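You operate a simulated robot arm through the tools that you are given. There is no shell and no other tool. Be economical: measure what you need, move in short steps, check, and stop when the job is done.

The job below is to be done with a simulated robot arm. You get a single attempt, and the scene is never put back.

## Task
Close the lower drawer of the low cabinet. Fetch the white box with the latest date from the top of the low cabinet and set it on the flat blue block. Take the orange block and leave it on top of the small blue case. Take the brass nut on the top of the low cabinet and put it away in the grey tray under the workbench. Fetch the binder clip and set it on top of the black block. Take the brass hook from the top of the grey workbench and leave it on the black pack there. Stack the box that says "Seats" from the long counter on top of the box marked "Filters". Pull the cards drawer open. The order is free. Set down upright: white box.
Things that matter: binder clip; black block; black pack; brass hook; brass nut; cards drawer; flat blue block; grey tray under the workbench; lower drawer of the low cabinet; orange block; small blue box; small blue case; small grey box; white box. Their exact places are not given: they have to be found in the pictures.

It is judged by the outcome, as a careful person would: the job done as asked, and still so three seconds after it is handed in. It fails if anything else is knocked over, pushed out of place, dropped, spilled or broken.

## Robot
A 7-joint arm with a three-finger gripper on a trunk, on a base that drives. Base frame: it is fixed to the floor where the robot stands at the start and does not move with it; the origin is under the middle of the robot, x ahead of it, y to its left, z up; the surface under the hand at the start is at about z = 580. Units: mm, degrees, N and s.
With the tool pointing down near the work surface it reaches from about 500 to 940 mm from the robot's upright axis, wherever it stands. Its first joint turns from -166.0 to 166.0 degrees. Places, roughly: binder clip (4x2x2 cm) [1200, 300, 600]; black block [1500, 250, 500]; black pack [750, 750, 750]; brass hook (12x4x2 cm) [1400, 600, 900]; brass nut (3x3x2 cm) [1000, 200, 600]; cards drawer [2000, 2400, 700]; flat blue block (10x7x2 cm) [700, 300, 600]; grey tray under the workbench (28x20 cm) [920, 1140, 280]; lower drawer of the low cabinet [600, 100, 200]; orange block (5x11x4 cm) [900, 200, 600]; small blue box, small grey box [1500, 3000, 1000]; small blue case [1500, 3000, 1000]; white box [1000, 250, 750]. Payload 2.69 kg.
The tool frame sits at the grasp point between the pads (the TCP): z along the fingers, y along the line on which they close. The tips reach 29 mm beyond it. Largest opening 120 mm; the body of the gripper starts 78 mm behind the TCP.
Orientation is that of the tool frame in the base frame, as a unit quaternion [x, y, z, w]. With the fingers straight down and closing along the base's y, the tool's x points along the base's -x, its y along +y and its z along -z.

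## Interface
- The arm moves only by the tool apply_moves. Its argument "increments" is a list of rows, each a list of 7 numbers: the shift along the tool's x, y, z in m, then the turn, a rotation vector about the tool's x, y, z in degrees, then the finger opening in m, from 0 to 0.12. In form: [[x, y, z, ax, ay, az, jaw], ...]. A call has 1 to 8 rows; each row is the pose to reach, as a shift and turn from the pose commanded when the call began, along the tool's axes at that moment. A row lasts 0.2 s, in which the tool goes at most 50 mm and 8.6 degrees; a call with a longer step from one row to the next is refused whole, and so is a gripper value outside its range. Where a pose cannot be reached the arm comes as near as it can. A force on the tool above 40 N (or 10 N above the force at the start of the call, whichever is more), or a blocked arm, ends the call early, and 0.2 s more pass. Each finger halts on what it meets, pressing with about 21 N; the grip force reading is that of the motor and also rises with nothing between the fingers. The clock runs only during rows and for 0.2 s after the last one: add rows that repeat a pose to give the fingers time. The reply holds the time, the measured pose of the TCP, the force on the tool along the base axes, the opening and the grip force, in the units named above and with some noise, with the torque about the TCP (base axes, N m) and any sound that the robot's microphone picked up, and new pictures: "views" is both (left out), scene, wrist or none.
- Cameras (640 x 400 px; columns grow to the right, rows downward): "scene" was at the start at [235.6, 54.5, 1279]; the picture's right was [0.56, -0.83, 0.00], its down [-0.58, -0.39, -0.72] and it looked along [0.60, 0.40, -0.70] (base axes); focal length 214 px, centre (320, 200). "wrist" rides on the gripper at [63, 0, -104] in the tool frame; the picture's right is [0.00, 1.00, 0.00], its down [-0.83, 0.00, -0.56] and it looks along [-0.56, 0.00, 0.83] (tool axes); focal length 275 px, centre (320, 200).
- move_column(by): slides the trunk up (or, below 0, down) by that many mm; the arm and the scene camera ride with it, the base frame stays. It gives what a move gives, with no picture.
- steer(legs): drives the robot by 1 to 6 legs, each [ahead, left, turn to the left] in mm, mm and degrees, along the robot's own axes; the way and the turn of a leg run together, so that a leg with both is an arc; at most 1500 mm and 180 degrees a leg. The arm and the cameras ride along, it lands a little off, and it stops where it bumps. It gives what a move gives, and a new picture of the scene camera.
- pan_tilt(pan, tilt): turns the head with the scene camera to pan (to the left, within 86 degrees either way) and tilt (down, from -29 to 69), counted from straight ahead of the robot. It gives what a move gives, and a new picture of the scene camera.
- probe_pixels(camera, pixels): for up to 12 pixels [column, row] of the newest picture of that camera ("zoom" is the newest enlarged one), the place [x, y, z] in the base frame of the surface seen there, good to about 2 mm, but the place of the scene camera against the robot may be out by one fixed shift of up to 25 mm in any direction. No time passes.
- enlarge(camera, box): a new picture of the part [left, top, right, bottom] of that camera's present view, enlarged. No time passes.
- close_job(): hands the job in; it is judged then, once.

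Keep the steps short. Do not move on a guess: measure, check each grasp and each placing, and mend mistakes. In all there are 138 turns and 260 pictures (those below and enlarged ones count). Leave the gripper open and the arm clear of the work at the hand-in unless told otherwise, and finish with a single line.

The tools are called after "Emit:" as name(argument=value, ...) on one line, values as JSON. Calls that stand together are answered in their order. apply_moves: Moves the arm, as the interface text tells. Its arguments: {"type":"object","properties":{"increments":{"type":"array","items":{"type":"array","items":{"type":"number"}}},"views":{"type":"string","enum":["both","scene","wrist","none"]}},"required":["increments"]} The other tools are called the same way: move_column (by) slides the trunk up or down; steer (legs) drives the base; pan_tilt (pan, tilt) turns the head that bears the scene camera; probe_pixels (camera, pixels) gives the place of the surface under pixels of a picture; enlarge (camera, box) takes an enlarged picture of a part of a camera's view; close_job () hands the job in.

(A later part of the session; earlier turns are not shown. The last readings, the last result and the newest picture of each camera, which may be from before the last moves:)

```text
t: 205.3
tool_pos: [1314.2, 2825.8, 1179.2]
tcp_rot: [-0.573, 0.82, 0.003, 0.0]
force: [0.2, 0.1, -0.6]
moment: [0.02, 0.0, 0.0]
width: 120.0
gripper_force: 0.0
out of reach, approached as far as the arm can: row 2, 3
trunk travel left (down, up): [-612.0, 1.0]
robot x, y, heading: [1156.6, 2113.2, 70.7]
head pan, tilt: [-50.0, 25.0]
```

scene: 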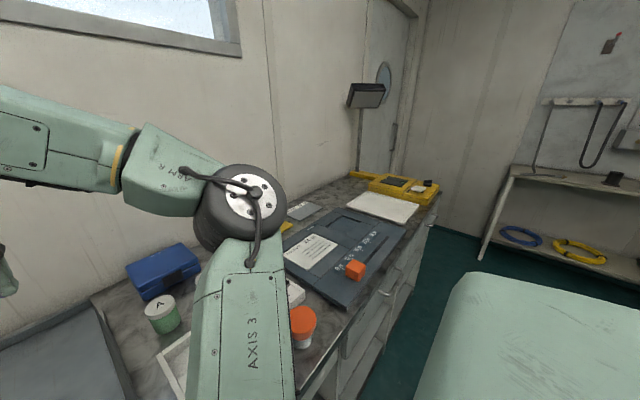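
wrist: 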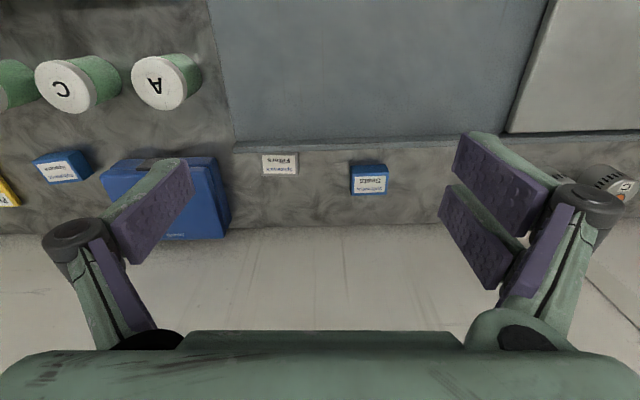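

Both are clearly visible now: Filters (281,164) and Seats (370,180). Measuring.

Emit:
enlarge(camera="wrist", box=[245, 130, 405, 220])

Emit:
probe_pixels(camera="wrist", pixels=[[264, 155], [297, 155], [297, 173], [264, 174], [281, 164], [353, 172], [386, 172], [387, 191], [354, 192], [370, 181], [370, 167], [320, 227]])

Emit:
probe_pixels(camera="wrist", pixels=[[320, 145], [235, 140], [400, 145], [320, 300], [160, 85], [180, 200], [190, 160], [215, 160], [228, 220], [165, 236], [107, 172], [281, 182]])

```text
4.00 times, centred on (325, 175) of wrist
```

zoom: 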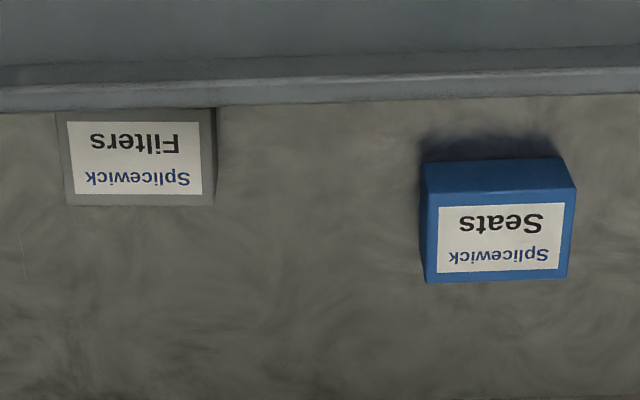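

```text
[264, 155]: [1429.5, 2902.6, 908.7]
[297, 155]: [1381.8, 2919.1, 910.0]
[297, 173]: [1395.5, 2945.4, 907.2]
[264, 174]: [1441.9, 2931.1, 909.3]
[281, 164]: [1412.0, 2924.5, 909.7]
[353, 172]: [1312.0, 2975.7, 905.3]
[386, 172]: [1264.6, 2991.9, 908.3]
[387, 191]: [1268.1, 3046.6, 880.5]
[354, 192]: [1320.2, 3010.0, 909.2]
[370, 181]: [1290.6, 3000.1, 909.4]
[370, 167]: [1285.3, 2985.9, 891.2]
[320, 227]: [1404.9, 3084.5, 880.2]
```

```text
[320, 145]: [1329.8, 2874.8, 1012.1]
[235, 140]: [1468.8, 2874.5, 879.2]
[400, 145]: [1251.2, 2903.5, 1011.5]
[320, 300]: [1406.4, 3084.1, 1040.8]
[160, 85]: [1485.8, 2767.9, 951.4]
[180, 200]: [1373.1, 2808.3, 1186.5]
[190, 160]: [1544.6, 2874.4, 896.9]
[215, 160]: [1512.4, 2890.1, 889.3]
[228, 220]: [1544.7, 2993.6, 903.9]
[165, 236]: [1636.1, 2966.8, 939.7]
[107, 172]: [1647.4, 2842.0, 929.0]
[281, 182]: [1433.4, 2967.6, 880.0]
```

Seats centre (1293,2998.5), Filters centre (1412,2925), both tops at z≈909, yaw −19°. I'll shift the base slightly for reach.

Emit:
steer(legs=[[15, 70, 0]])

Emit:
apply_moves(increments=[[0, 0, 0.03, 0, 0, 0, 0.1], [-0.01, 0, 0.06, 0, 0, 0, 0.08], [-0.03, 0, 0.09, 0, 0, 0, 0.08], [-0.06, 0, 0.105, 0, 0, 0, 0.08]], views="wrist")

```text
t: 206.5
tool_pos: [1254.3, 2863.5, 1180.1]
tcp_rot: [-0.574, 0.819, 0.003, 0.0]
force: [-0.1, -0.3, -0.4]
moment: [0.02, -0.02, -0.01]
width: 120.1
gripper_force: 0.0
trunk travel left (down, up): [-612.0, 1.0]
robot x, y, heading: [1096.4, 2154.3, 70.5]
head pan, tilt: [-50.0, 25.0]
```

scene: 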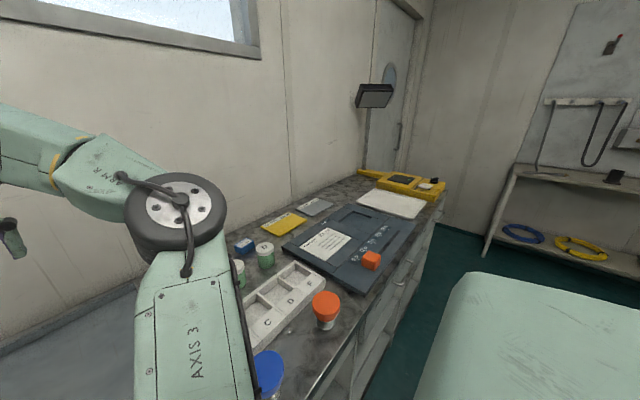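

```text
t: 207.5
tool_pos: [1274.1, 2919.2, 1075.6]
tcp_rot: [-0.573, 0.82, 0.004, 0.001]
force: [-0.9, 0.3, -0.7]
moment: [-0.02, -0.03, 0.02]
width: 80.0
gripper_force: 0.1
trunk travel left (down, up): [-612.0, 1.0]
robot x, y, heading: [1094.3, 2151.6, 70.4]
head pan, tilt: [-50.0, 25.0]
```

wrist: 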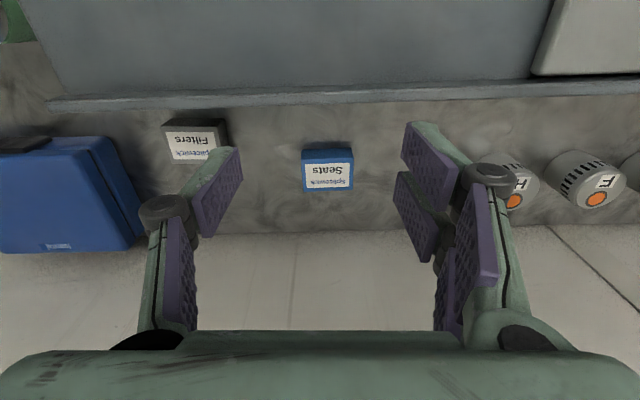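

Emit:
apply_moves(increments=[[-0.027, 0.003, 0.005, 0, 0, -0.5, 0.08], [-0.054, 0.006, 0.01, 0, 0, -1, 0.08], [-0.0813, 0.0095, 0.03, 0, 0, -1, 0.08], [-0.0813, 0.0095, 0.06, 0, 0, -1, 0.08], [-0.0813, 0.0095, 0.06, 0, 0, -1, 0.08]], views="wrist")

```text
t: 208.7
tool_pos: [1292.7, 3000.0, 1016.1]
tcp_rot: [-0.579, 0.815, 0.004, 0.001]
force: [0.6, -0.4, 1.1]
moment: [0.0, -0.03, -0.02]
width: 80.1
gripper_force: 0.1
trunk travel left (down, up): [-612.0, 1.0]
robot x, y, heading: [1100.0, 2152.9, 70.7]
head pan, tilt: [-50.0, 25.0]
```

wrist: 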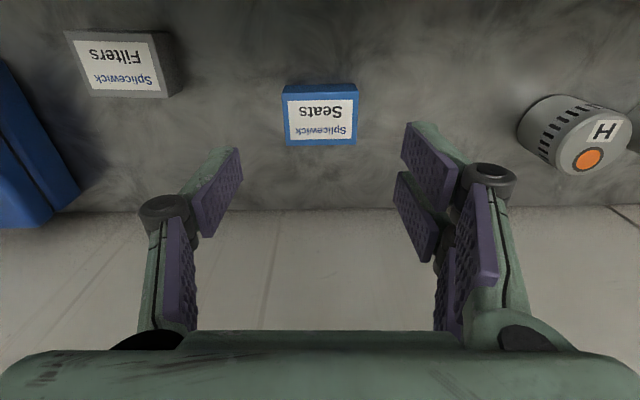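

Emit:
probe_pixels(camera="wrist", pixels=[[287, 98], [355, 97], [355, 143], [290, 145], [320, 121], [75, 40], [152, 38], [166, 92], [92, 95]])

```text
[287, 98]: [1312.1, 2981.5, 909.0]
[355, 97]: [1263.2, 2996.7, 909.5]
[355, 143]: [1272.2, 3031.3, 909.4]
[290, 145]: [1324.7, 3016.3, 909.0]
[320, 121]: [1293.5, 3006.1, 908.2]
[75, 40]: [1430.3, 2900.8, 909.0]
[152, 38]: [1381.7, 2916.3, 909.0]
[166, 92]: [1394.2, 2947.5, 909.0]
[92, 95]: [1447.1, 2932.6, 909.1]
```

Seats centre refined to (1293,3006). Descend to TCP z≈917.

Emit:
apply_moves(increments=[[-0.006, 0.0018, 0.02, 0, 0, -2, 0.08], [-0.006, 0.0018, 0.05, 0, 0, -2, 0.08], [-0.006, 0.0018, 0.08, 0, 0, -2, 0.08], [-0.006, 0.0018, 0.099, 0, 0, -2, 0.08], [-0.006, 0.0018, 0.099, 0, 0, -2, 0.08]], views="wrist")

```text
t: 209.9
tool_pos: [1294.7, 3005.3, 916.1]
tcp_rot: [-0.594, 0.805, 0.003, 0.0]
force: [-0.6, -0.4, -0.1]
moment: [-0.03, 0.01, -0.02]
width: 80.0
gripper_force: 0.0
trunk travel left (down, up): [-612.0, 1.0]
robot x, y, heading: [1094.5, 2154.4, 70.3]
head pan, tilt: [-50.0, 25.0]
```

wrist: 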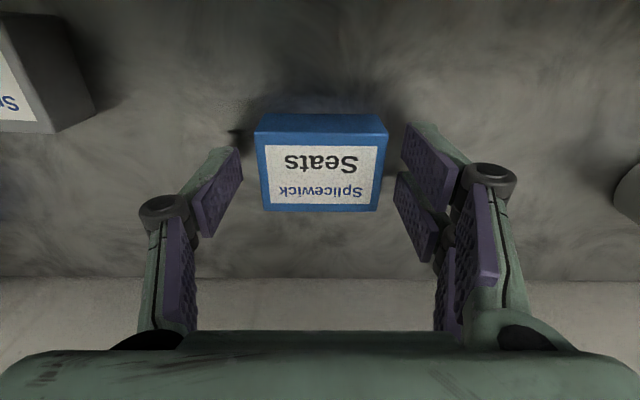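

Emit:
apply_moves(increments=[[0, 0, 0, 0, 0, 0, 0.03], [0, 0, 0, 0, 0, 0, 0.03], [0, 0, 0, 0, 0, 0, 0.03], [0, 0, -0.02, 0, 0, 0, 0.03], [0, 0, -0.06, 0, 0, 0, 0.03]], views="wrist")

```text
t: 211.1
tool_pos: [1294.4, 3005.9, 977.3]
tcp_rot: [-0.594, 0.804, 0.003, 0.0]
force: [0.6, -1.0, -1.3]
moment: [0.02, -0.02, 0.02]
width: 57.3
gripper_force: 21.1
trunk travel left (down, up): [-612.0, 1.0]
robot x, y, heading: [1095.5, 2150.3, 70.5]
head pan, tilt: [-50.0, 25.0]
```

wrist: 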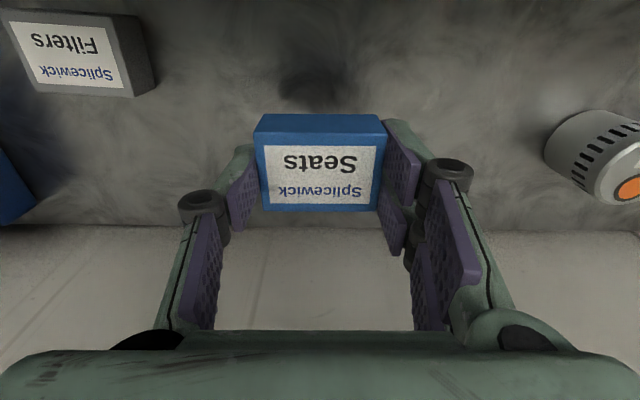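

Seats held. Carry it over Filters.

Emit:
apply_moves(increments=[[0, 0, -0.02, 0, 0, 0, 0.03], [0.0107, -0.0348, -0.02, 0, 0, 0, 0.03], [0.0215, -0.0696, -0.02, 0, 0, 0, 0.03], [0.0322, -0.1044, -0.02, 0, 0, 0, 0.03], [0.0429, -0.1392, -0.02, 0, 0, 0, 0.03], [0.0429, -0.1392, -0.01, 0, 0, 0, 0.03]], views="wrist")

```text
t: 212.5
tool_pos: [1413.5, 2924.8, 985.9]
tcp_rot: [-0.595, 0.804, 0.004, 0.0]
force: [-0.1, -0.1, -0.3]
moment: [-0.03, -0.04, 0.01]
width: 57.3
gripper_force: 20.6
trunk travel left (down, up): [-612.0, 1.0]
robot x, y, heading: [1099.2, 2152.2, 70.7]
head pan, tilt: [-50.0, 25.0]
```

wrist: 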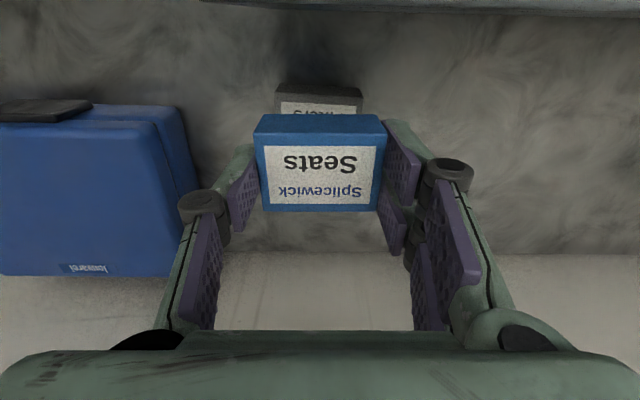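

Emit:
apply_moves(increments=[[0, 0, 0.02, 0, 0, 0, 0.03], [0, 0, 0.034, 0, 0, 0, 0.03], [0, 0, 0.039, 0, 0, 0, 0.03], [0, 0, 0.0405, 0, 0, 0, 0.03]], views="wrist")

```text
t: 213.5
tool_pos: [1414.4, 2924.3, 945.5]
tcp_rot: [-0.594, 0.804, 0.004, 0.0]
force: [0.0, -0.2, -0.5]
moment: [0.0, -0.03, 0.03]
width: 57.4
gripper_force: 20.7
trunk travel left (down, up): [-612.0, 1.0]
robot x, y, heading: [1097.1, 2155.7, 70.6]
head pan, tilt: [-50.0, 25.0]
```

wrist: 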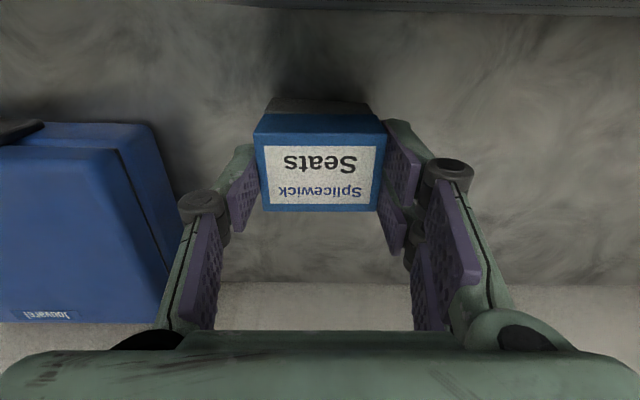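

Emit:
apply_moves(increments=[[0, 0, 0.001, 0, 0, 0, 0.03], [0, 0, 0.002, 0, 0, 0, 0.03]], views="none")

```text
t: 214.1
tool_pos: [1413.6, 2923.4, 944.4]
tcp_rot: [-0.594, 0.804, 0.004, 0.002]
force: [-0.9, 1.9, 5.9]
moment: [0.03, 0.03, -0.04]
width: 57.2
gripper_force: 20.9
trunk travel left (down, up): [-612.0, 1.0]
robot x, y, heading: [1100.8, 2152.0, 70.3]
head pan, tilt: [-50.0, 25.0]
```

Contact. Releasing and lifting.

Emit:
apply_moves(increments=[[0, 0, 0, 0, 0, 0, 0.07], [0, 0, 0, 0, 0, 0, 0.08], [0, 0, 0, 0, 0, 0, 0.08], [0, 0, -0.03, 0, 0, 0, 0.08], [0, 0, -0.07, 0, 0, 0, 0.08], [0, 0, -0.11, 0, 0, 0, 0.08], [0.03, 0, -0.14, 0, 0, 0, 0.08]], views="wrist")

```text
t: 215.7
tool_pos: [1403.6, 2894.4, 1085.0]
tcp_rot: [-0.594, 0.804, 0.003, 0.002]
force: [1.0, 0.2, -0.1]
moment: [-0.01, -0.01, -0.01]
width: 80.1
gripper_force: 0.1
trunk travel left (down, up): [-612.0, 1.0]
robot x, y, heading: [1100.1, 2153.4, 70.8]
head pan, tilt: [-50.0, 25.0]
```

wrist: 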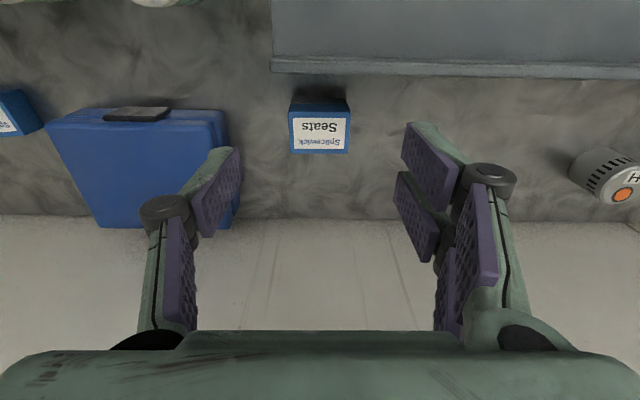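

Stacked well. While here I'll measure the blue case top for the orange block later.

Emit:
probe_pixels(camera="wrist", pixels=[[60, 128], [110, 123], [170, 123], [215, 122], [203, 115], [225, 150], [100, 220], [170, 165], [135, 170], [135, 115], [60, 113], [235, 190]])

Emit:
enlarge(camera="wrist", box=[30, 90, 250, 235])

```text
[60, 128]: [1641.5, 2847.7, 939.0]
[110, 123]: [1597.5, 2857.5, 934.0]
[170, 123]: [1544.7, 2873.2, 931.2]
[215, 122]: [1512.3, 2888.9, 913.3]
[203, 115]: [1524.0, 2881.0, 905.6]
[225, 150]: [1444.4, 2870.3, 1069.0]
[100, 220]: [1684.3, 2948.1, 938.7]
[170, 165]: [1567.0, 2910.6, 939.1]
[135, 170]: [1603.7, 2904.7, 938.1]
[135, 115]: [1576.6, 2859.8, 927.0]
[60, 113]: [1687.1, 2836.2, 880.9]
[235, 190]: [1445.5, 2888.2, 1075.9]
```

```text
2.76 times, centred on (140, 162) of wrist
```

zoom: 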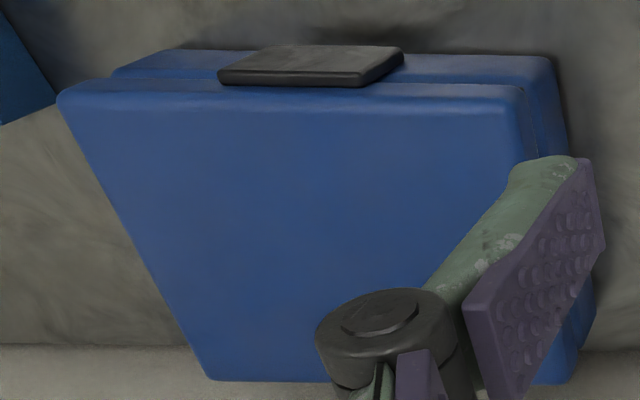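

Now fetch the orange block. First I back away from the counter and pull the arm in.

Emit:
steer(legs=[[-282, -11, 0]])

Emit:
apply_moves(increments=[[0.04, 0, 0, 0, 0, 0, 0.08], [0.08, 0, 0, 0, 0, 0, 0.08], [0.12, 0, 0, 0, 0, 0, 0.08], [0.16, 0, 0, 0, 0, 0, 0.08], [0.2, 0, 0, 0, 0, 0, 0.08], [0.24, 0, 0, 0, 0, 0, 0.08], [0.27, 0, 0, 0, 0, 0, 0.08]], views="none")

Emit:
steer(legs=[[30, -785, 0], [30, -785, 0]])

```text
t: 217.7
tool_pos: [1318.1, 2624.2, 1084.4]
tcp_rot: [-0.595, 0.803, 0.003, 0.002]
force: [0.8, 0.1, 0.0]
moment: [0.04, -0.02, 0.01]
width: 80.0
gripper_force: 0.1
trunk travel left (down, up): [-612.0, 1.0]
robot x, y, heading: [1013.2, 1882.8, 70.8]
head pan, tilt: [-50.0, 25.0]
```

scene: 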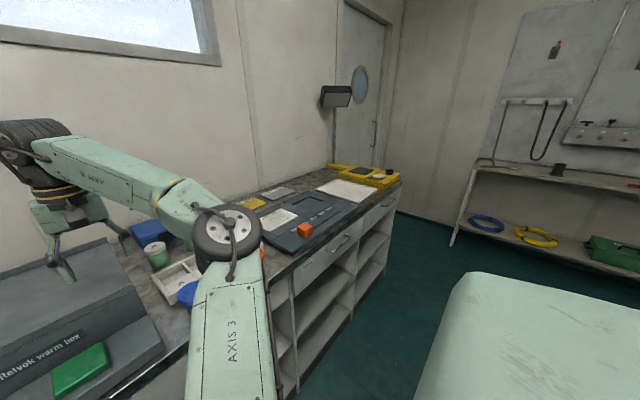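

```text
t: 219.3
tool_pos: [1240.0, 2363.1, 1079.3]
tcp_rot: [-0.596, 0.803, 0.004, 0.002]
force: [0.6, 1.0, -0.2]
moment: [-0.03, -0.01, -0.01]
width: 79.9
gripper_force: 0.0
trunk travel left (down, up): [-612.0, 1.0]
robot x, y, heading: [1011.2, 1881.2, 70.8]
head pan, tilt: [-50.0, 25.0]
```

```text
t: 231.8
tool_pos: [2728.9, 1893.2, 1079.7]
tcp_rot: [-0.593, 0.805, 0.004, 0.0]
force: [-0.4, 0.3, -0.4]
moment: [-0.02, -0.01, -0.03]
width: 79.9
gripper_force: 0.0
trunk travel left (down, up): [-612.0, 1.0]
robot x, y, heading: [2497.6, 1412.6, 70.4]
head pan, tilt: [-50.0, 25.0]
```

scene: 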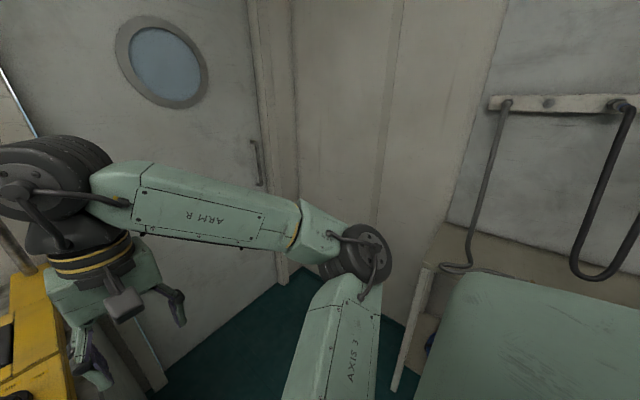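

Emit:
steer(legs=[[-1074, -45, 0], [-1074, -45, 0]])

Emit:
pan_tilt(pan=20, tilt=40)

```text
t: 242.3
tool_pos: [2110.9, -134.6, 1081.0]
tcp_rot: [-0.59, 0.808, 0.004, 0.001]
force: [0.2, 1.3, -0.1]
moment: [0.02, -0.01, 0.0]
width: 80.0
gripper_force: 0.0
trunk travel left (down, up): [-612.0, 1.0]
robot x, y, heading: [1878.5, -610.2, 70.4]
head pan, tilt: [-50.0, 25.0]
```

scene: 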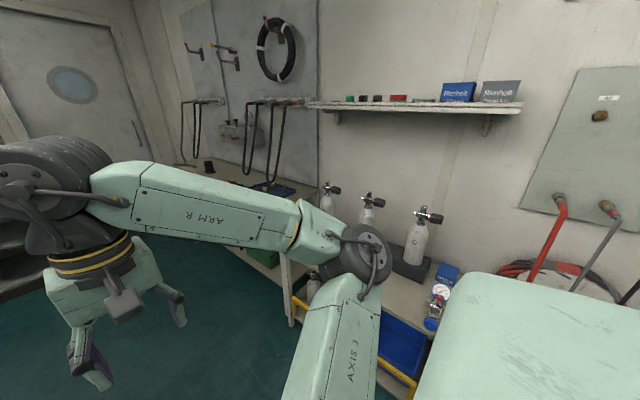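

```text
t: 243.7
tool_pos: [2112.3, -132.8, 1080.9]
tcp_rot: [-0.59, 0.808, 0.004, 0.0]
force: [-0.3, -1.3, 0.3]
moment: [0.0, -0.03, 0.02]
width: 79.8
gripper_force: 0.1
trunk travel left (down, up): [-612.0, 1.0]
robot x, y, heading: [1876.7, -615.3, 70.0]
head pan, tilt: [20.0, 40.0]
```

scene: 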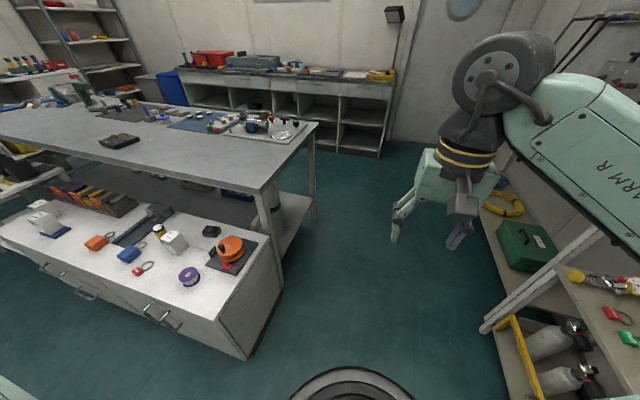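

Emit:
steer(legs=[[-80, 1124, 0]])

Emit:
move_column(by=-84)

Emit:
apply_moves(increments=[[0, 0, 0.03, 0, 0, 0, 0.1], [0, 0, 0.06, 0, 0, 0, 0.1]], views="wrist")

```text
t: 252.7
tool_pos: [1033.8, 171.9, 1079.9]
tcp_rot: [-0.591, 0.807, 0.004, 0.0]
force: [-0.5, 0.5, -0.1]
moment: [0.02, 0.0, -0.07]
width: 80.0
gripper_force: 0.0
trunk travel left (down, up): [-612.0, 1.0]
robot x, y, heading: [804.5, -310.9, 70.6]
head pan, tilt: [20.0, 40.0]
```

scene: 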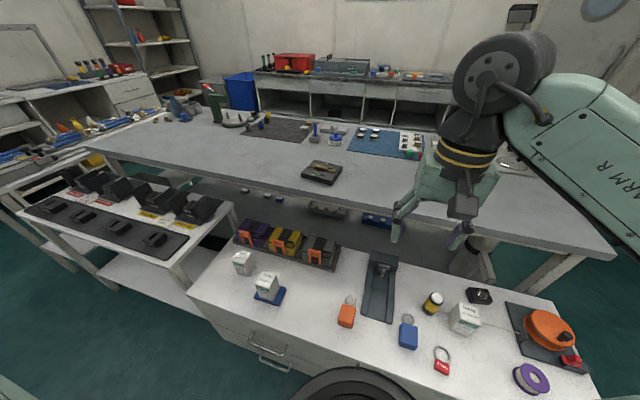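

```text
t: 253.8
tool_pos: [1033.6, 171.7, 997.4]
tcp_rot: [-0.592, 0.806, 0.003, 0.001]
force: [-0.8, -0.5, -0.1]
moment: [0.0, -0.03, -0.01]
width: 80.0
gripper_force: 0.1
trunk travel left (down, up): [-528.0, 85.0]
robot x, y, heading: [802.9, -306.5, 70.1]
head pan, tilt: [20.0, 40.0]
```

```text
t: 254.4
tool_pos: [1034.5, 172.6, 934.7]
tcp_rot: [-0.591, 0.807, 0.004, 0.0]
force: [0.5, -0.3, 0.4]
moment: [0.02, -0.01, 0.01]
width: 99.8
gripper_force: 0.1
trunk travel left (down, up): [-528.0, 85.0]
robot x, y, heading: [798.3, -308.0, 70.3]
head pan, tilt: [20.0, 40.0]
```

wrist: 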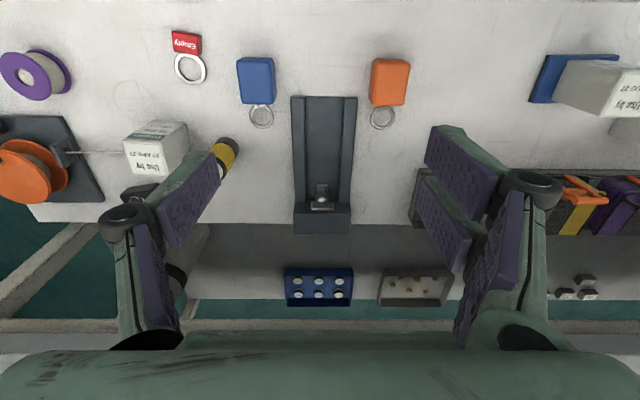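

Emit:
enlarge(camera="wrist", box=[350, 50, 430, 140])

Emit:
probe_pixels(camera="wrist", pixels=[[374, 66], [408, 67], [404, 104], [371, 102], [390, 85], [383, 117], [383, 128], [374, 118], [384, 107]])

```text
4.44 times, centred on (390, 95) of wrist
```

zoom: 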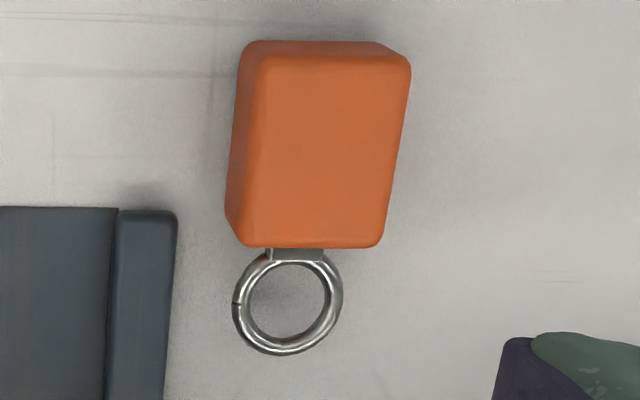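

```text
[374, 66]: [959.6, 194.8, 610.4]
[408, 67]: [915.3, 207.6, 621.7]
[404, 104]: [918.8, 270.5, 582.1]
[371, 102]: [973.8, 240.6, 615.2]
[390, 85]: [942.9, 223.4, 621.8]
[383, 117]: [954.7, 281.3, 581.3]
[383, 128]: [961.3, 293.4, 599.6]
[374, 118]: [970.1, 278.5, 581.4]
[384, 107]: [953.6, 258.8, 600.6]
```

Orange block centre (941,226), yaw −18°, top 622. Hover at z≈700.

Emit:
apply_moves(increments=[[-0.004, 0.0175, 0.039, 0, 0, 0, 0.1], [-0.007, 0.035, 0.078, 0, 0, 0, 0.09], [-0.011, 0.0525, 0.117, 0, 0, 0, 0.08], [-0.0145, 0.07, 0.156, 0, 0, 0, 0.075], [-0.018, 0.0875, 0.195, 0, 0, 0, 0.075], [-0.0218, 0.105, 0.232, 0, 0, 0, 0.075], [-0.0218, 0.105, 0.232, 0, 0, 0, 0.075]], views="wrist")

Emit:
probe_pixels(camera="wrist", pixels=[[290, 110], [320, 110], [350, 110], [320, 130]])

```text
t: 256.1
tool_pos: [940.2, 225.1, 703.0]
tcp_rot: [-0.591, 0.807, 0.004, 0.001]
force: [0.6, -0.7, -0.6]
moment: [-0.02, -0.01, 0.0]
width: 75.0
gripper_force: 0.1
trunk travel left (down, up): [-528.0, 85.0]
robot x, y, heading: [800.2, -309.6, 70.5]
head pan, tilt: [20.0, 40.0]
```

wrist: 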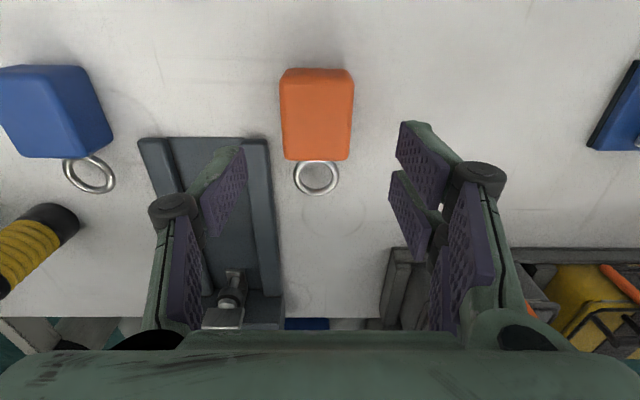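

```text
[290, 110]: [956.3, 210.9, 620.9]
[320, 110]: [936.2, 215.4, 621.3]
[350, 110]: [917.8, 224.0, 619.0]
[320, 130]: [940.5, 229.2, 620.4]
```

The fixture is close to the left finger, so I'll narrow the opening to 60 mm and grip 12 mm nearer the front. Checking the fixture.

Emit:
probe_pixels(camera="wrist", pixels=[[262, 145], [271, 150], [245, 140], [200, 142], [283, 120], [352, 120], [320, 80], [318, 155]])

Emit:
apply_moves(increments=[[0.012, -0.002, 0.03, 0, 0, 0, 0.06], [0.012, -0.002, 0.06, 0, 0, 0, 0.06], [0.012, -0.002, 0.06, 0, 0, 0, 0.06]], views="wrist")

```text
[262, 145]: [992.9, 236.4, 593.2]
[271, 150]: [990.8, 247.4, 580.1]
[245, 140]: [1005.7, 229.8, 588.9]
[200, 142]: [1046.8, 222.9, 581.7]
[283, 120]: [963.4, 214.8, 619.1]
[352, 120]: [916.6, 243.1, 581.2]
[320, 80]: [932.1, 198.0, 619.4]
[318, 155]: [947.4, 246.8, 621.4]
```

```text
t: 256.9
tool_pos: [938.9, 211.6, 641.8]
tcp_rot: [-0.591, 0.806, 0.004, 0.001]
force: [-0.9, 0.7, -0.4]
moment: [0.06, -0.04, 0.0]
width: 59.7
gripper_force: 0.0
trunk travel left (down, up): [-528.0, 85.0]
robot x, y, heading: [801.3, -309.2, 70.2]
head pan, tilt: [20.0, 40.0]
```

wrist: 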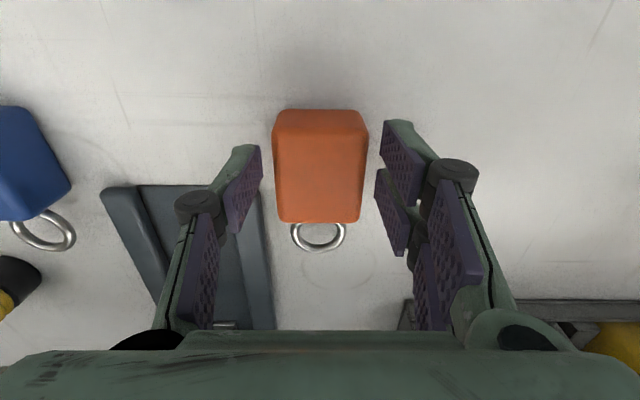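

Emit:
apply_moves(increments=[[0, 0, 0.02, 0, 0, 0, 0.06], [0, 0, 0.028, 0, 0, 0, 0.06], [0, 0, 0.028, 0, 0, 0, 0.02], [0, 0, 0.028, 0, 0, 0, 0.02], [0, 0, 0.028, 0, 0, 0, 0.02], [0, 0, 0.0, 0, 0, 0, 0.02], [0, 0, -0.04, 0, 0, 0, 0.02]], views="wrist")

```text
t: 258.4
tool_pos: [939.8, 212.6, 686.0]
tcp_rot: [-0.591, 0.806, 0.002, 0.0]
force: [-0.8, -0.1, -13.0]
moment: [-0.15, 0.07, 0.03]
width: 50.0
gripper_force: 21.2
trunk travel left (down, up): [-528.0, 85.0]
robot x, y, heading: [800.1, -309.8, 70.2]
head pan, tilt: [20.0, 40.0]
```

wrist: 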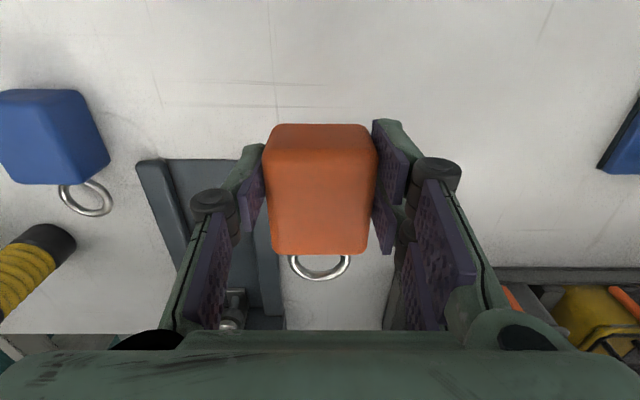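

Lifted. It feels heavy (13 N), so I'll raise in steps and watch for slip.

Emit:
apply_moves(increments=[[0, 0, -0.03, 0, 0, 0, 0.02], [0, 0, -0.06, 0, 0, 0, 0.02], [0, 0, -0.09, 0, 0, 0, 0.02], [0, 0, -0.12, 0, 0, 0, 0.02], [0, 0, -0.12, 0, 0, 0, 0.02], [0, 0, -0.12, 0, 0, 0, 0.02]], views="wrist")

```text
t: 259.9
tool_pos: [937.2, 212.0, 805.4]
tcp_rot: [-0.591, 0.806, 0.004, 0.0]
force: [0.5, -0.2, -12.5]
moment: [-0.24, 0.05, 0.03]
width: 49.9
gripper_force: 20.7
trunk travel left (down, up): [-528.0, 85.0]
robot x, y, heading: [799.3, -305.2, 70.1]
head pan, tilt: [20.0, 40.0]
```

wrist: 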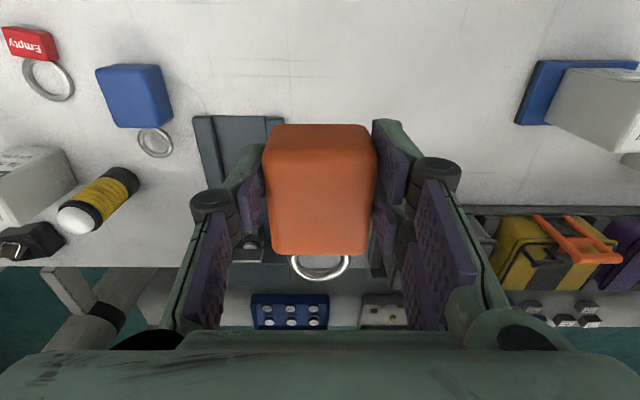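

About 1.27 kg, held off-centre. For a safer carry I'll set it back down and regrip at its centre.

Emit:
apply_moves(increments=[[0, 0, 0.045, 0, 0, 0, 0.02], [0, 0, 0.09, 0, 0, 0, 0.02], [0, 0, 0.13, 0, 0, 0, 0.02], [0, 0, 0.165, 0, 0, 0, 0.02], [0, 0, 0.183, 0, 0, 0, 0.02], [0, 0, 0.188, 0, 0, 0, 0.02], [0, 0, 0.188, 0, 0, 0, 0.02]], views="none")

```text
t: 261.4
tool_pos: [936.6, 214.6, 615.9]
tcp_rot: [-0.591, 0.807, 0.004, 0.001]
force: [0.4, -2.1, 13.7]
moment: [-0.13, 0.14, -0.08]
width: 49.8
gripper_force: 21.4
trunk travel left (down, up): [-528.0, 85.0]
robot x, y, heading: [801.6, -311.6, 70.4]
head pan, tilt: [20.0, 40.0]
```

Emit:
apply_moves(increments=[[0, 0, -0.001, 0, 0, 0, 0.06], [0, 0, -0.001, 0, 0, 0, 0.06], [-0.014, 0, -0.001, 0, 0, 0, 0.06], [-0.014, 0, -0.001, 0, 0, 0, 0.06], [-0.014, 0, -0.001, 0, 0, 0, 0.02], [-0.014, 0, -0.001, 0, 0, 0, 0.02], [-0.014, 0, -0.001, 0, 0, 0, 0.02], [-0.014, 0, -0.04, 0, 0, 0, 0.02]], views="wrist")

```text
t: 263.2
tool_pos: [943.2, 225.7, 656.0]
tcp_rot: [-0.591, 0.807, 0.003, -0.001]
force: [-0.1, 0.1, -13.2]
moment: [0.01, 0.03, 0.0]
width: 49.6
gripper_force: 21.4
trunk travel left (down, up): [-528.0, 85.0]
robot x, y, heading: [802.3, -308.2, 70.1]
head pan, tilt: [20.0, 40.0]
```

wrist: 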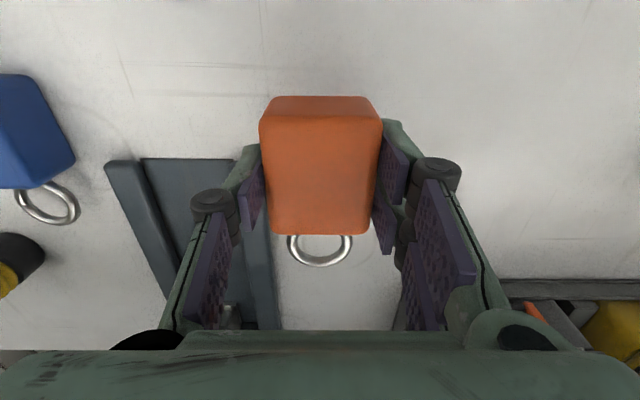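

Balanced now. Raise high and drive the route back to the counter.

Emit:
apply_moves(increments=[[0, 0, -0.045, 0, 0, 0, 0.02], [0, 0, -0.09, 0, 0, 0, 0.02], [0, 0, -0.135, 0, 0, 0, 0.02], [0, 0, -0.18, 0, 0, 0, 0.02], [0, 0, -0.225, 0, 0, 0, 0.02], [0, 0, -0.27, 0, 0, 0, 0.02], [0, 0, -0.315, 0, 0, 0, 0.02], [0, 0, -0.355, 0, 0, 0, 0.02]], views="none")

Emit:
move_column(by=84)

Emit:
steer(legs=[[50, -1119, 0]])

```text
t: 265.1
tool_pos: [941.7, 225.3, 1014.6]
tcp_rot: [-0.591, 0.807, 0.003, -0.001]
force: [0.0, -0.3, -12.8]
moment: [-0.02, 0.01, -0.02]
width: 49.9
gripper_force: 21.1
trunk travel left (down, up): [-528.0, 85.0]
robot x, y, heading: [799.8, -305.5, 70.3]
head pan, tilt: [20.0, 40.0]
```

```text
t: 266.2
tool_pos: [940.8, 226.3, 1096.4]
tcp_rot: [-0.591, 0.806, 0.004, 0.001]
force: [0.0, -0.3, -12.3]
moment: [-0.04, 0.03, 0.0]
width: 50.2
gripper_force: 21.0
trunk travel left (down, up): [-612.0, 1.0]
robot x, y, heading: [798.9, -307.0, 70.2]
head pan, tilt: [20.0, 40.0]
```

```text
t: 275.2
tool_pos: [2003.0, -99.8, 1096.5]
tcp_rot: [-0.595, 0.804, 0.004, -0.001]
force: [-0.4, -0.1, -12.9]
moment: [-0.04, -0.01, 0.0]
width: 50.0
gripper_force: 20.5
trunk travel left (down, up): [-612.0, 1.0]
robot x, y, heading: [1866.8, -634.8, 70.7]
head pan, tilt: [20.0, 40.0]
```

scene: 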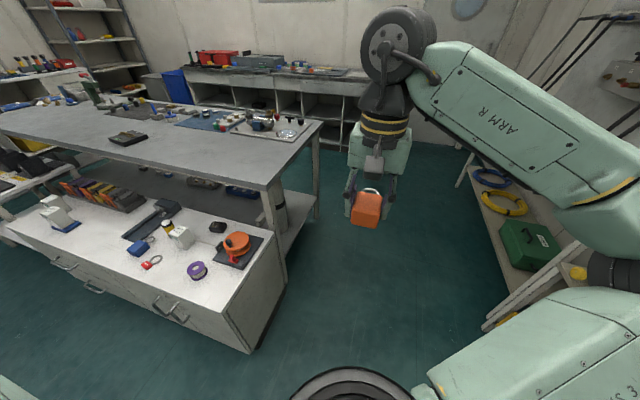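

Emit:
steer(legs=[[1074, 40, 0], [1074, 40, 0], [-25, 650, 0], [-25, 650, 0]])

```text
t: 295.7
tool_pos: [1419.3, 2299.0, 1096.8]
tcp_rot: [-0.587, 0.81, 0.003, 0.0]
force: [-0.1, -0.2, -12.4]
moment: [-0.04, -0.01, 0.01]
width: 49.8
gripper_force: 21.1
trunk travel left (down, up): [-612.0, 1.0]
robot x, y, heading: [1272.4, 1765.6, 69.6]
head pan, tilt: [20.0, 40.0]
```

scene: 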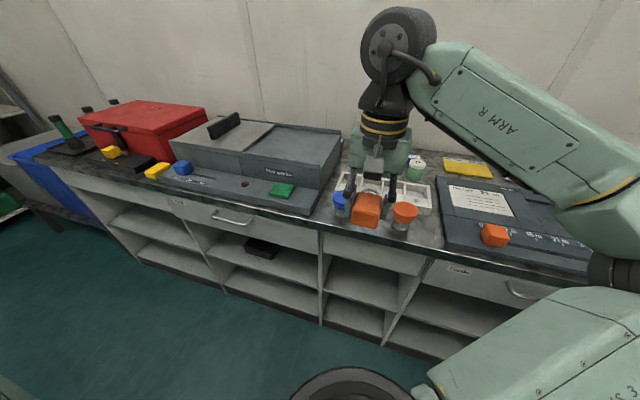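

Emit:
steer(legs=[[312, 35, 0]])

Emit:
apply_moves(increments=[[-0.04, 0, 0, 0, 0, 0, 0.02], [-0.08, 0, 0, 0, 0, 0, 0.02], [-0.12, 0, 0.0, 0, 0, 0, 0.02], [-0.16, 0, 0.01, 0, 0, 0, 0.02]], views="wrist")

```text
t: 297.8
tool_pos: [1492.3, 2599.9, 1095.9]
tcp_rot: [-0.588, 0.809, 0.003, 0.0]
force: [-0.1, 0.8, -12.6]
moment: [-0.04, 0.01, 0.0]
width: 49.9
gripper_force: 20.9
trunk travel left (down, up): [-612.0, 1.0]
robot x, y, heading: [1346.3, 2067.5, 69.8]
head pan, tilt: [20.0, 40.0]
```

scene: 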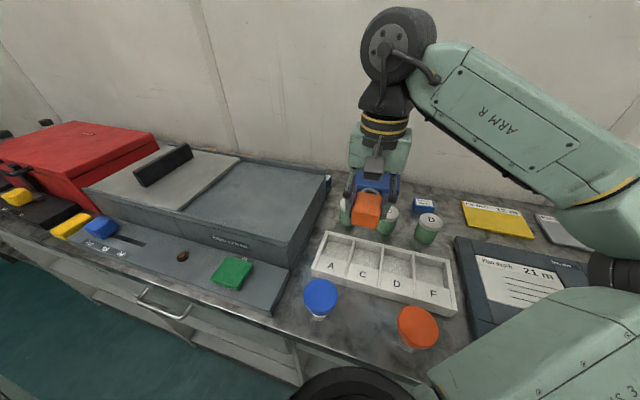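

```text
t: 298.8
tool_pos: [1541.8, 2753.4, 1088.4]
tcp_rot: [-0.588, 0.809, 0.002, 0.0]
force: [0.6, 1.3, -12.0]
moment: [0.0, 0.0, 0.0]
width: 49.7
gripper_force: 21.3
trunk travel left (down, up): [-612.0, 1.0]
robot x, y, heading: [1350.5, 2067.4, 69.8]
head pan, tilt: [20.0, 40.0]
```

wrist: 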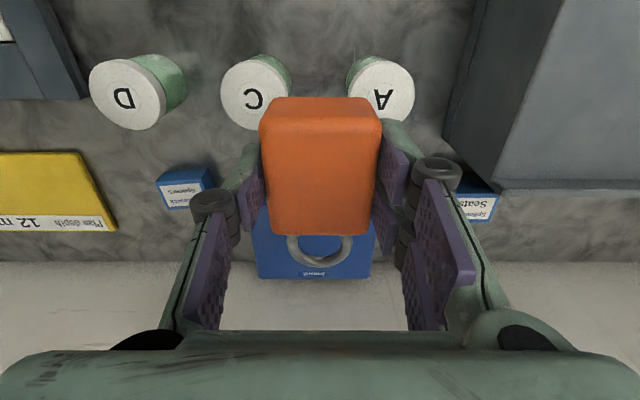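

Emit:
apply_moves(increments=[[-0.0388, -0.0013, 0.01, 0, 0, 0, 0.02], [-0.0776, -0.0026, 0.025, 0, 0, 0, 0.02], [-0.1164, -0.004, 0.04, 0, 0, 0, 0.02], [-0.1552, -0.0053, 0.058, 0, 0, 0, 0.02], [-0.1552, -0.0053, 0.08, 0, 0, 0, 0.02], [-0.1552, -0.0053, 0.08, 0, 0, 0, 0.02]], views="both")

```text
t: 300.2
tool_pos: [1594.0, 2898.3, 1008.8]
tcp_rot: [-0.588, 0.809, 0.003, 0.0]
force: [-0.1, -0.3, -13.7]
moment: [-0.05, 0.01, 0.03]
width: 49.8
gripper_force: 21.0
trunk travel left (down, up): [-612.0, 1.0]
robot x, y, heading: [1345.2, 2064.0, 70.0]
head pan, tilt: [20.0, 40.0]
```

scene: 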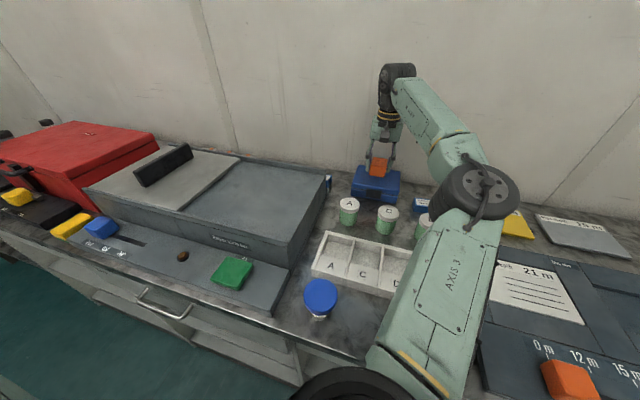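
wrist: 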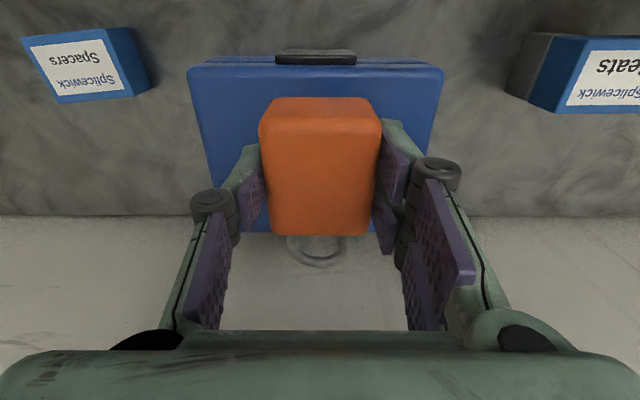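

Emit:
probe_pixels(camera="wrist", pixels=[[230, 78], [410, 78], [258, 228], [315, 230], [330, 215], [320, 110], [325, 262]])

```text
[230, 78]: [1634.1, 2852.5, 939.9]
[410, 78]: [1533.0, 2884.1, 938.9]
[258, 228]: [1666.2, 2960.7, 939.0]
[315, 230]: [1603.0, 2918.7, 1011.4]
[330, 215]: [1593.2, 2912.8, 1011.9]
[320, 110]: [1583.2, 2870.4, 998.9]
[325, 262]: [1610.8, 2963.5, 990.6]
```

Emit:
apply_moves(increments=[[-0.003, 0, 0.01, 0, 0, 0, 0.02], [-0.006, 0, 0.02, 0, 0, 0, 0.02], [-0.006, 0, 0.027, 0, 0, 0, 0.02], [-0.006, 0, 0.031, 0, 0, 0, 0.02], [-0.006, 0, 0.031, 0, 0, 0, 0.02]], views="none")

```text
t: 301.4
tool_pos: [1595.8, 2903.6, 977.8]
tcp_rot: [-0.588, 0.809, 0.003, 0.0]
force: [-0.3, 0.1, -12.2]
moment: [-0.04, 0.02, -0.03]
width: 49.8
gripper_force: 20.4
trunk travel left (down, up): [-612.0, 1.0]
robot x, y, heading: [1352.2, 2066.4, 69.7]
head pan, tilt: [20.0, 40.0]
```

Emit:
apply_moves(increments=[[0, 0, 0.002, 0, 0, 0, 0.02], [0, 0, 0.0035, 0, 0, 0, 0.02]], views="none")

```text
t: 302.0
tool_pos: [1595.5, 2903.4, 976.2]
tcp_rot: [-0.588, 0.809, 0.003, 0.0]
force: [0.7, 0.7, -5.1]
moment: [0.09, -0.21, 0.03]
width: 49.9
gripper_force: 21.4
trunk travel left (down, up): [-612.0, 1.0]
robot x, y, heading: [1350.5, 2065.7, 69.6]
head pan, tilt: [20.0, 40.0]
```

Touching down. One more millimetre, then release and lift.

Emit:
apply_moves(increments=[[0, 0, 0.0015, 0, 0, 0, 0.02], [0, 0, 0.0015, 0, 0, 0, 0.07], [0, 0, 0.0015, 0, 0, 0, 0.07], [0, 0, -0.03, 0, 0, 0, 0.07], [0, 0, -0.07, 0, 0, 0, 0.07], [0, 0, -0.1, 0, 0, 0, 0.07], [0.04, 0, -0.11, 0, 0, 0, 0.07]], views="both")

```text
t: 303.6
tool_pos: [1582.4, 2863.1, 1084.9]
tcp_rot: [-0.588, 0.809, 0.004, 0.0]
force: [0.2, 0.2, 0.3]
moment: [0.01, -0.03, -0.03]
width: 70.3
gripper_force: 0.1
trunk travel left (down, up): [-612.0, 1.0]
robot x, y, heading: [1349.5, 2067.6, 70.0]
head pan, tilt: [20.0, 40.0]
```

scene: 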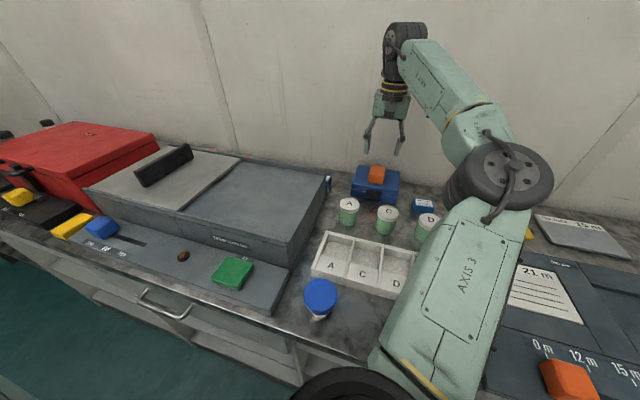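
wrist: 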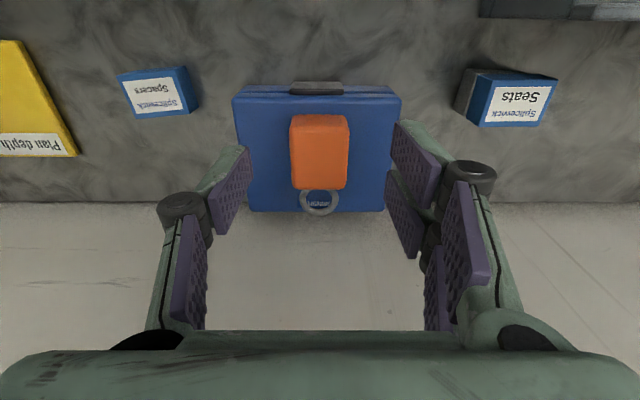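

Orange block is on the case. Now the Cards drawer: back off, pull the arm in, and move right in front of it.

Emit:
steer(legs=[[-300, -15, 0], [23, -440, 0]])

Emit:
apply_moves(increments=[[0.04, 0, 0, 0, 0, 8, 0.06], [0.08, 0, 0, 0, 0, 16, 0.06], [0.12, 0, 0, 0, 0, 24, 0.06], [0.16, 0, 0, 0, 0, 32, 0.06], [0.2, 0, 0, 0, 0, 40, 0.06], [0.24, 0, 0, 0, 0, 48, 0.06], [0.28, 0, 0, 0, 0, 56, 0.06], [0.3, 0, 0, 0, 0, 64, 0.06]], views="none")

Emit:
pan_tilt(pan=10, tilt=40)

```text
t: 309.2
tool_pos: [1900.2, 2449.9, 1084.9]
tcp_rot: [-0.592, 0.806, 0.004, 0.001]
force: [1.0, -0.3, 0.1]
moment: [-0.01, 0.01, 0.0]
width: 69.9
gripper_force: 0.1
trunk travel left (down, up): [-612.0, 1.0]
robot x, y, heading: [1676.1, 1647.5, 70.3]
head pan, tilt: [20.0, 40.0]
```

scene: 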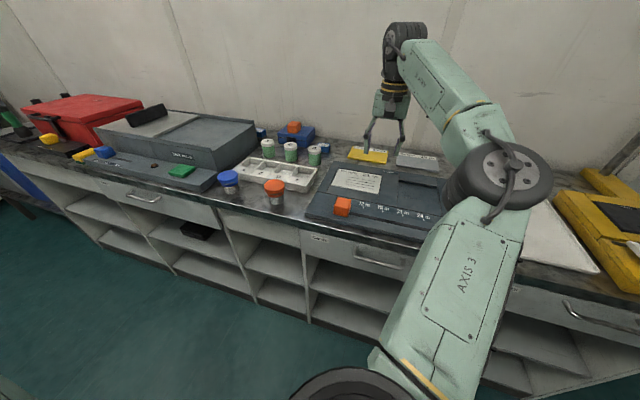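

```text
t: 311.0
tool_pos: [1810.6, 2164.3, 1081.0]
tcp_rot: [-0.075, 0.997, 0.004, -0.002]
force: [-0.1, -0.6, -0.2]
moment: [-0.02, 0.0, 0.01]
width: 60.0
gripper_force: 0.1
trunk travel left (down, up): [-612.0, 1.0]
robot x, y, heading: [1672.0, 1648.2, 70.5]
head pan, tilt: [20.0, 40.0]
```

```text
t: 311.7
tool_pos: [1810.6, 2166.5, 1082.0]
tcp_rot: [-0.075, 0.997, 0.003, -0.001]
force: [0.1, 1.0, 1.1]
moment: [0.03, 0.0, 0.01]
width: 60.1
gripper_force: 0.1
trunk travel left (down, up): [-612.0, 1.0]
robot x, y, heading: [1672.3, 1647.9, 70.1]
head pan, tilt: [10.0, 40.0]
```

scene: 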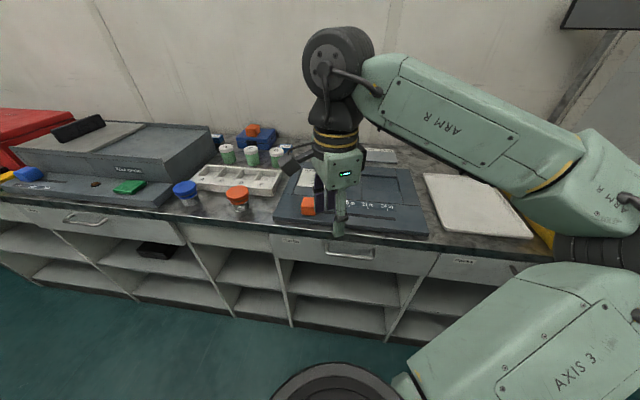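

Handle visible at (350,248). Enlarge and measure.

Emit:
enlarge(camera="scene", box=[270, 220, 420, 280])

Emit:
apply_moves(increments=[[0, 0, 0, 0, 0, 8.5, 0.06], [0, 0, 0, 0, 0, 17, 0.06], [0, 0, 0, 0, 0, 25.4, 0.06]], views="wrist")

```text
4.27 times, centred on (345, 250) of scene
```

zoom: 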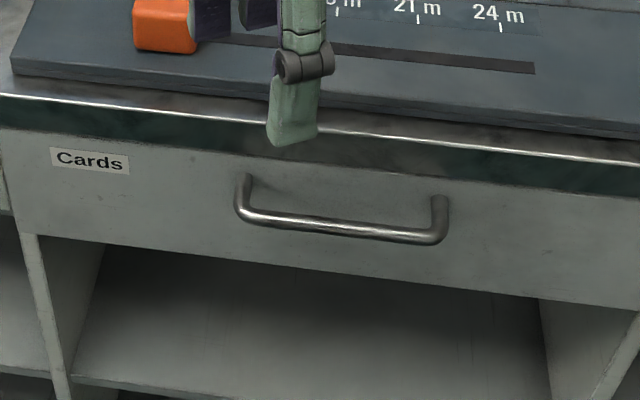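

```text
t: 312.5
tool_pos: [1811.6, 2164.9, 1083.0]
tcp_rot: [0.148, 0.989, 0.003, -0.002]
force: [-0.3, 0.1, 0.3]
moment: [-0.01, 0.0, 0.01]
width: 59.9
gripper_force: 0.0
trunk travel left (down, up): [-612.0, 1.0]
robot x, y, heading: [1673.5, 1647.7, 70.6]
head pan, tilt: [10.0, 40.0]
```

wrist: 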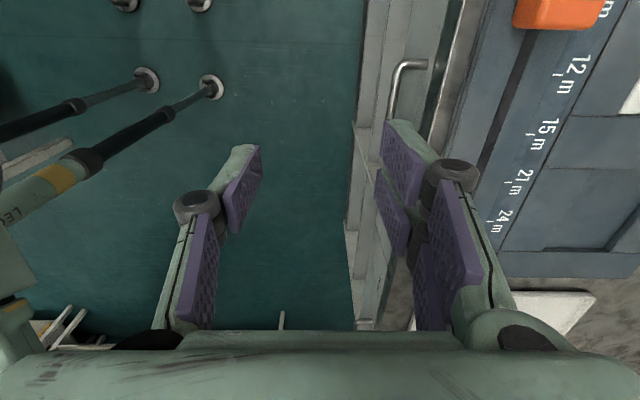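

Emit:
probe_pixels(camera="wrist", pixels=[[393, 80], [391.5, 95], [390, 110], [405, 64], [422, 64], [405, 100], [420, 100], [430, 120], [440, 100], [455, 60]])

Emit:
probe_pixels(camera="scene", pixels=[[331, 253], [340, 253.8], [350, 254.5], [360, 255.5], [370, 256.3], [350, 262], [350, 248], [303, 238], [300, 225]])

```text
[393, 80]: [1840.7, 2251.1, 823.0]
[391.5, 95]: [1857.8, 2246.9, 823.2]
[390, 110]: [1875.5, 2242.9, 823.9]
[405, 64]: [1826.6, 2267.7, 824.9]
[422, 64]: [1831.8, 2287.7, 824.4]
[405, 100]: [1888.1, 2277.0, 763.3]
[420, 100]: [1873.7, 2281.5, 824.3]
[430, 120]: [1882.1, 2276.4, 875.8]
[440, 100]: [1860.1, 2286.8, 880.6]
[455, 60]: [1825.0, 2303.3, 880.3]
```

```text
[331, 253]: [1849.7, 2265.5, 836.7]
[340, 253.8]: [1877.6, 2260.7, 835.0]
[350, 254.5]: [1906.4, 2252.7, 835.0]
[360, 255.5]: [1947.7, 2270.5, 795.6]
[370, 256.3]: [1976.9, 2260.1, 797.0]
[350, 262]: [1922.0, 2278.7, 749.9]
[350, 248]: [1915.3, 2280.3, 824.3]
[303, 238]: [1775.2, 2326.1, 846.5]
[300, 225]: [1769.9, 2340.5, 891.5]
```

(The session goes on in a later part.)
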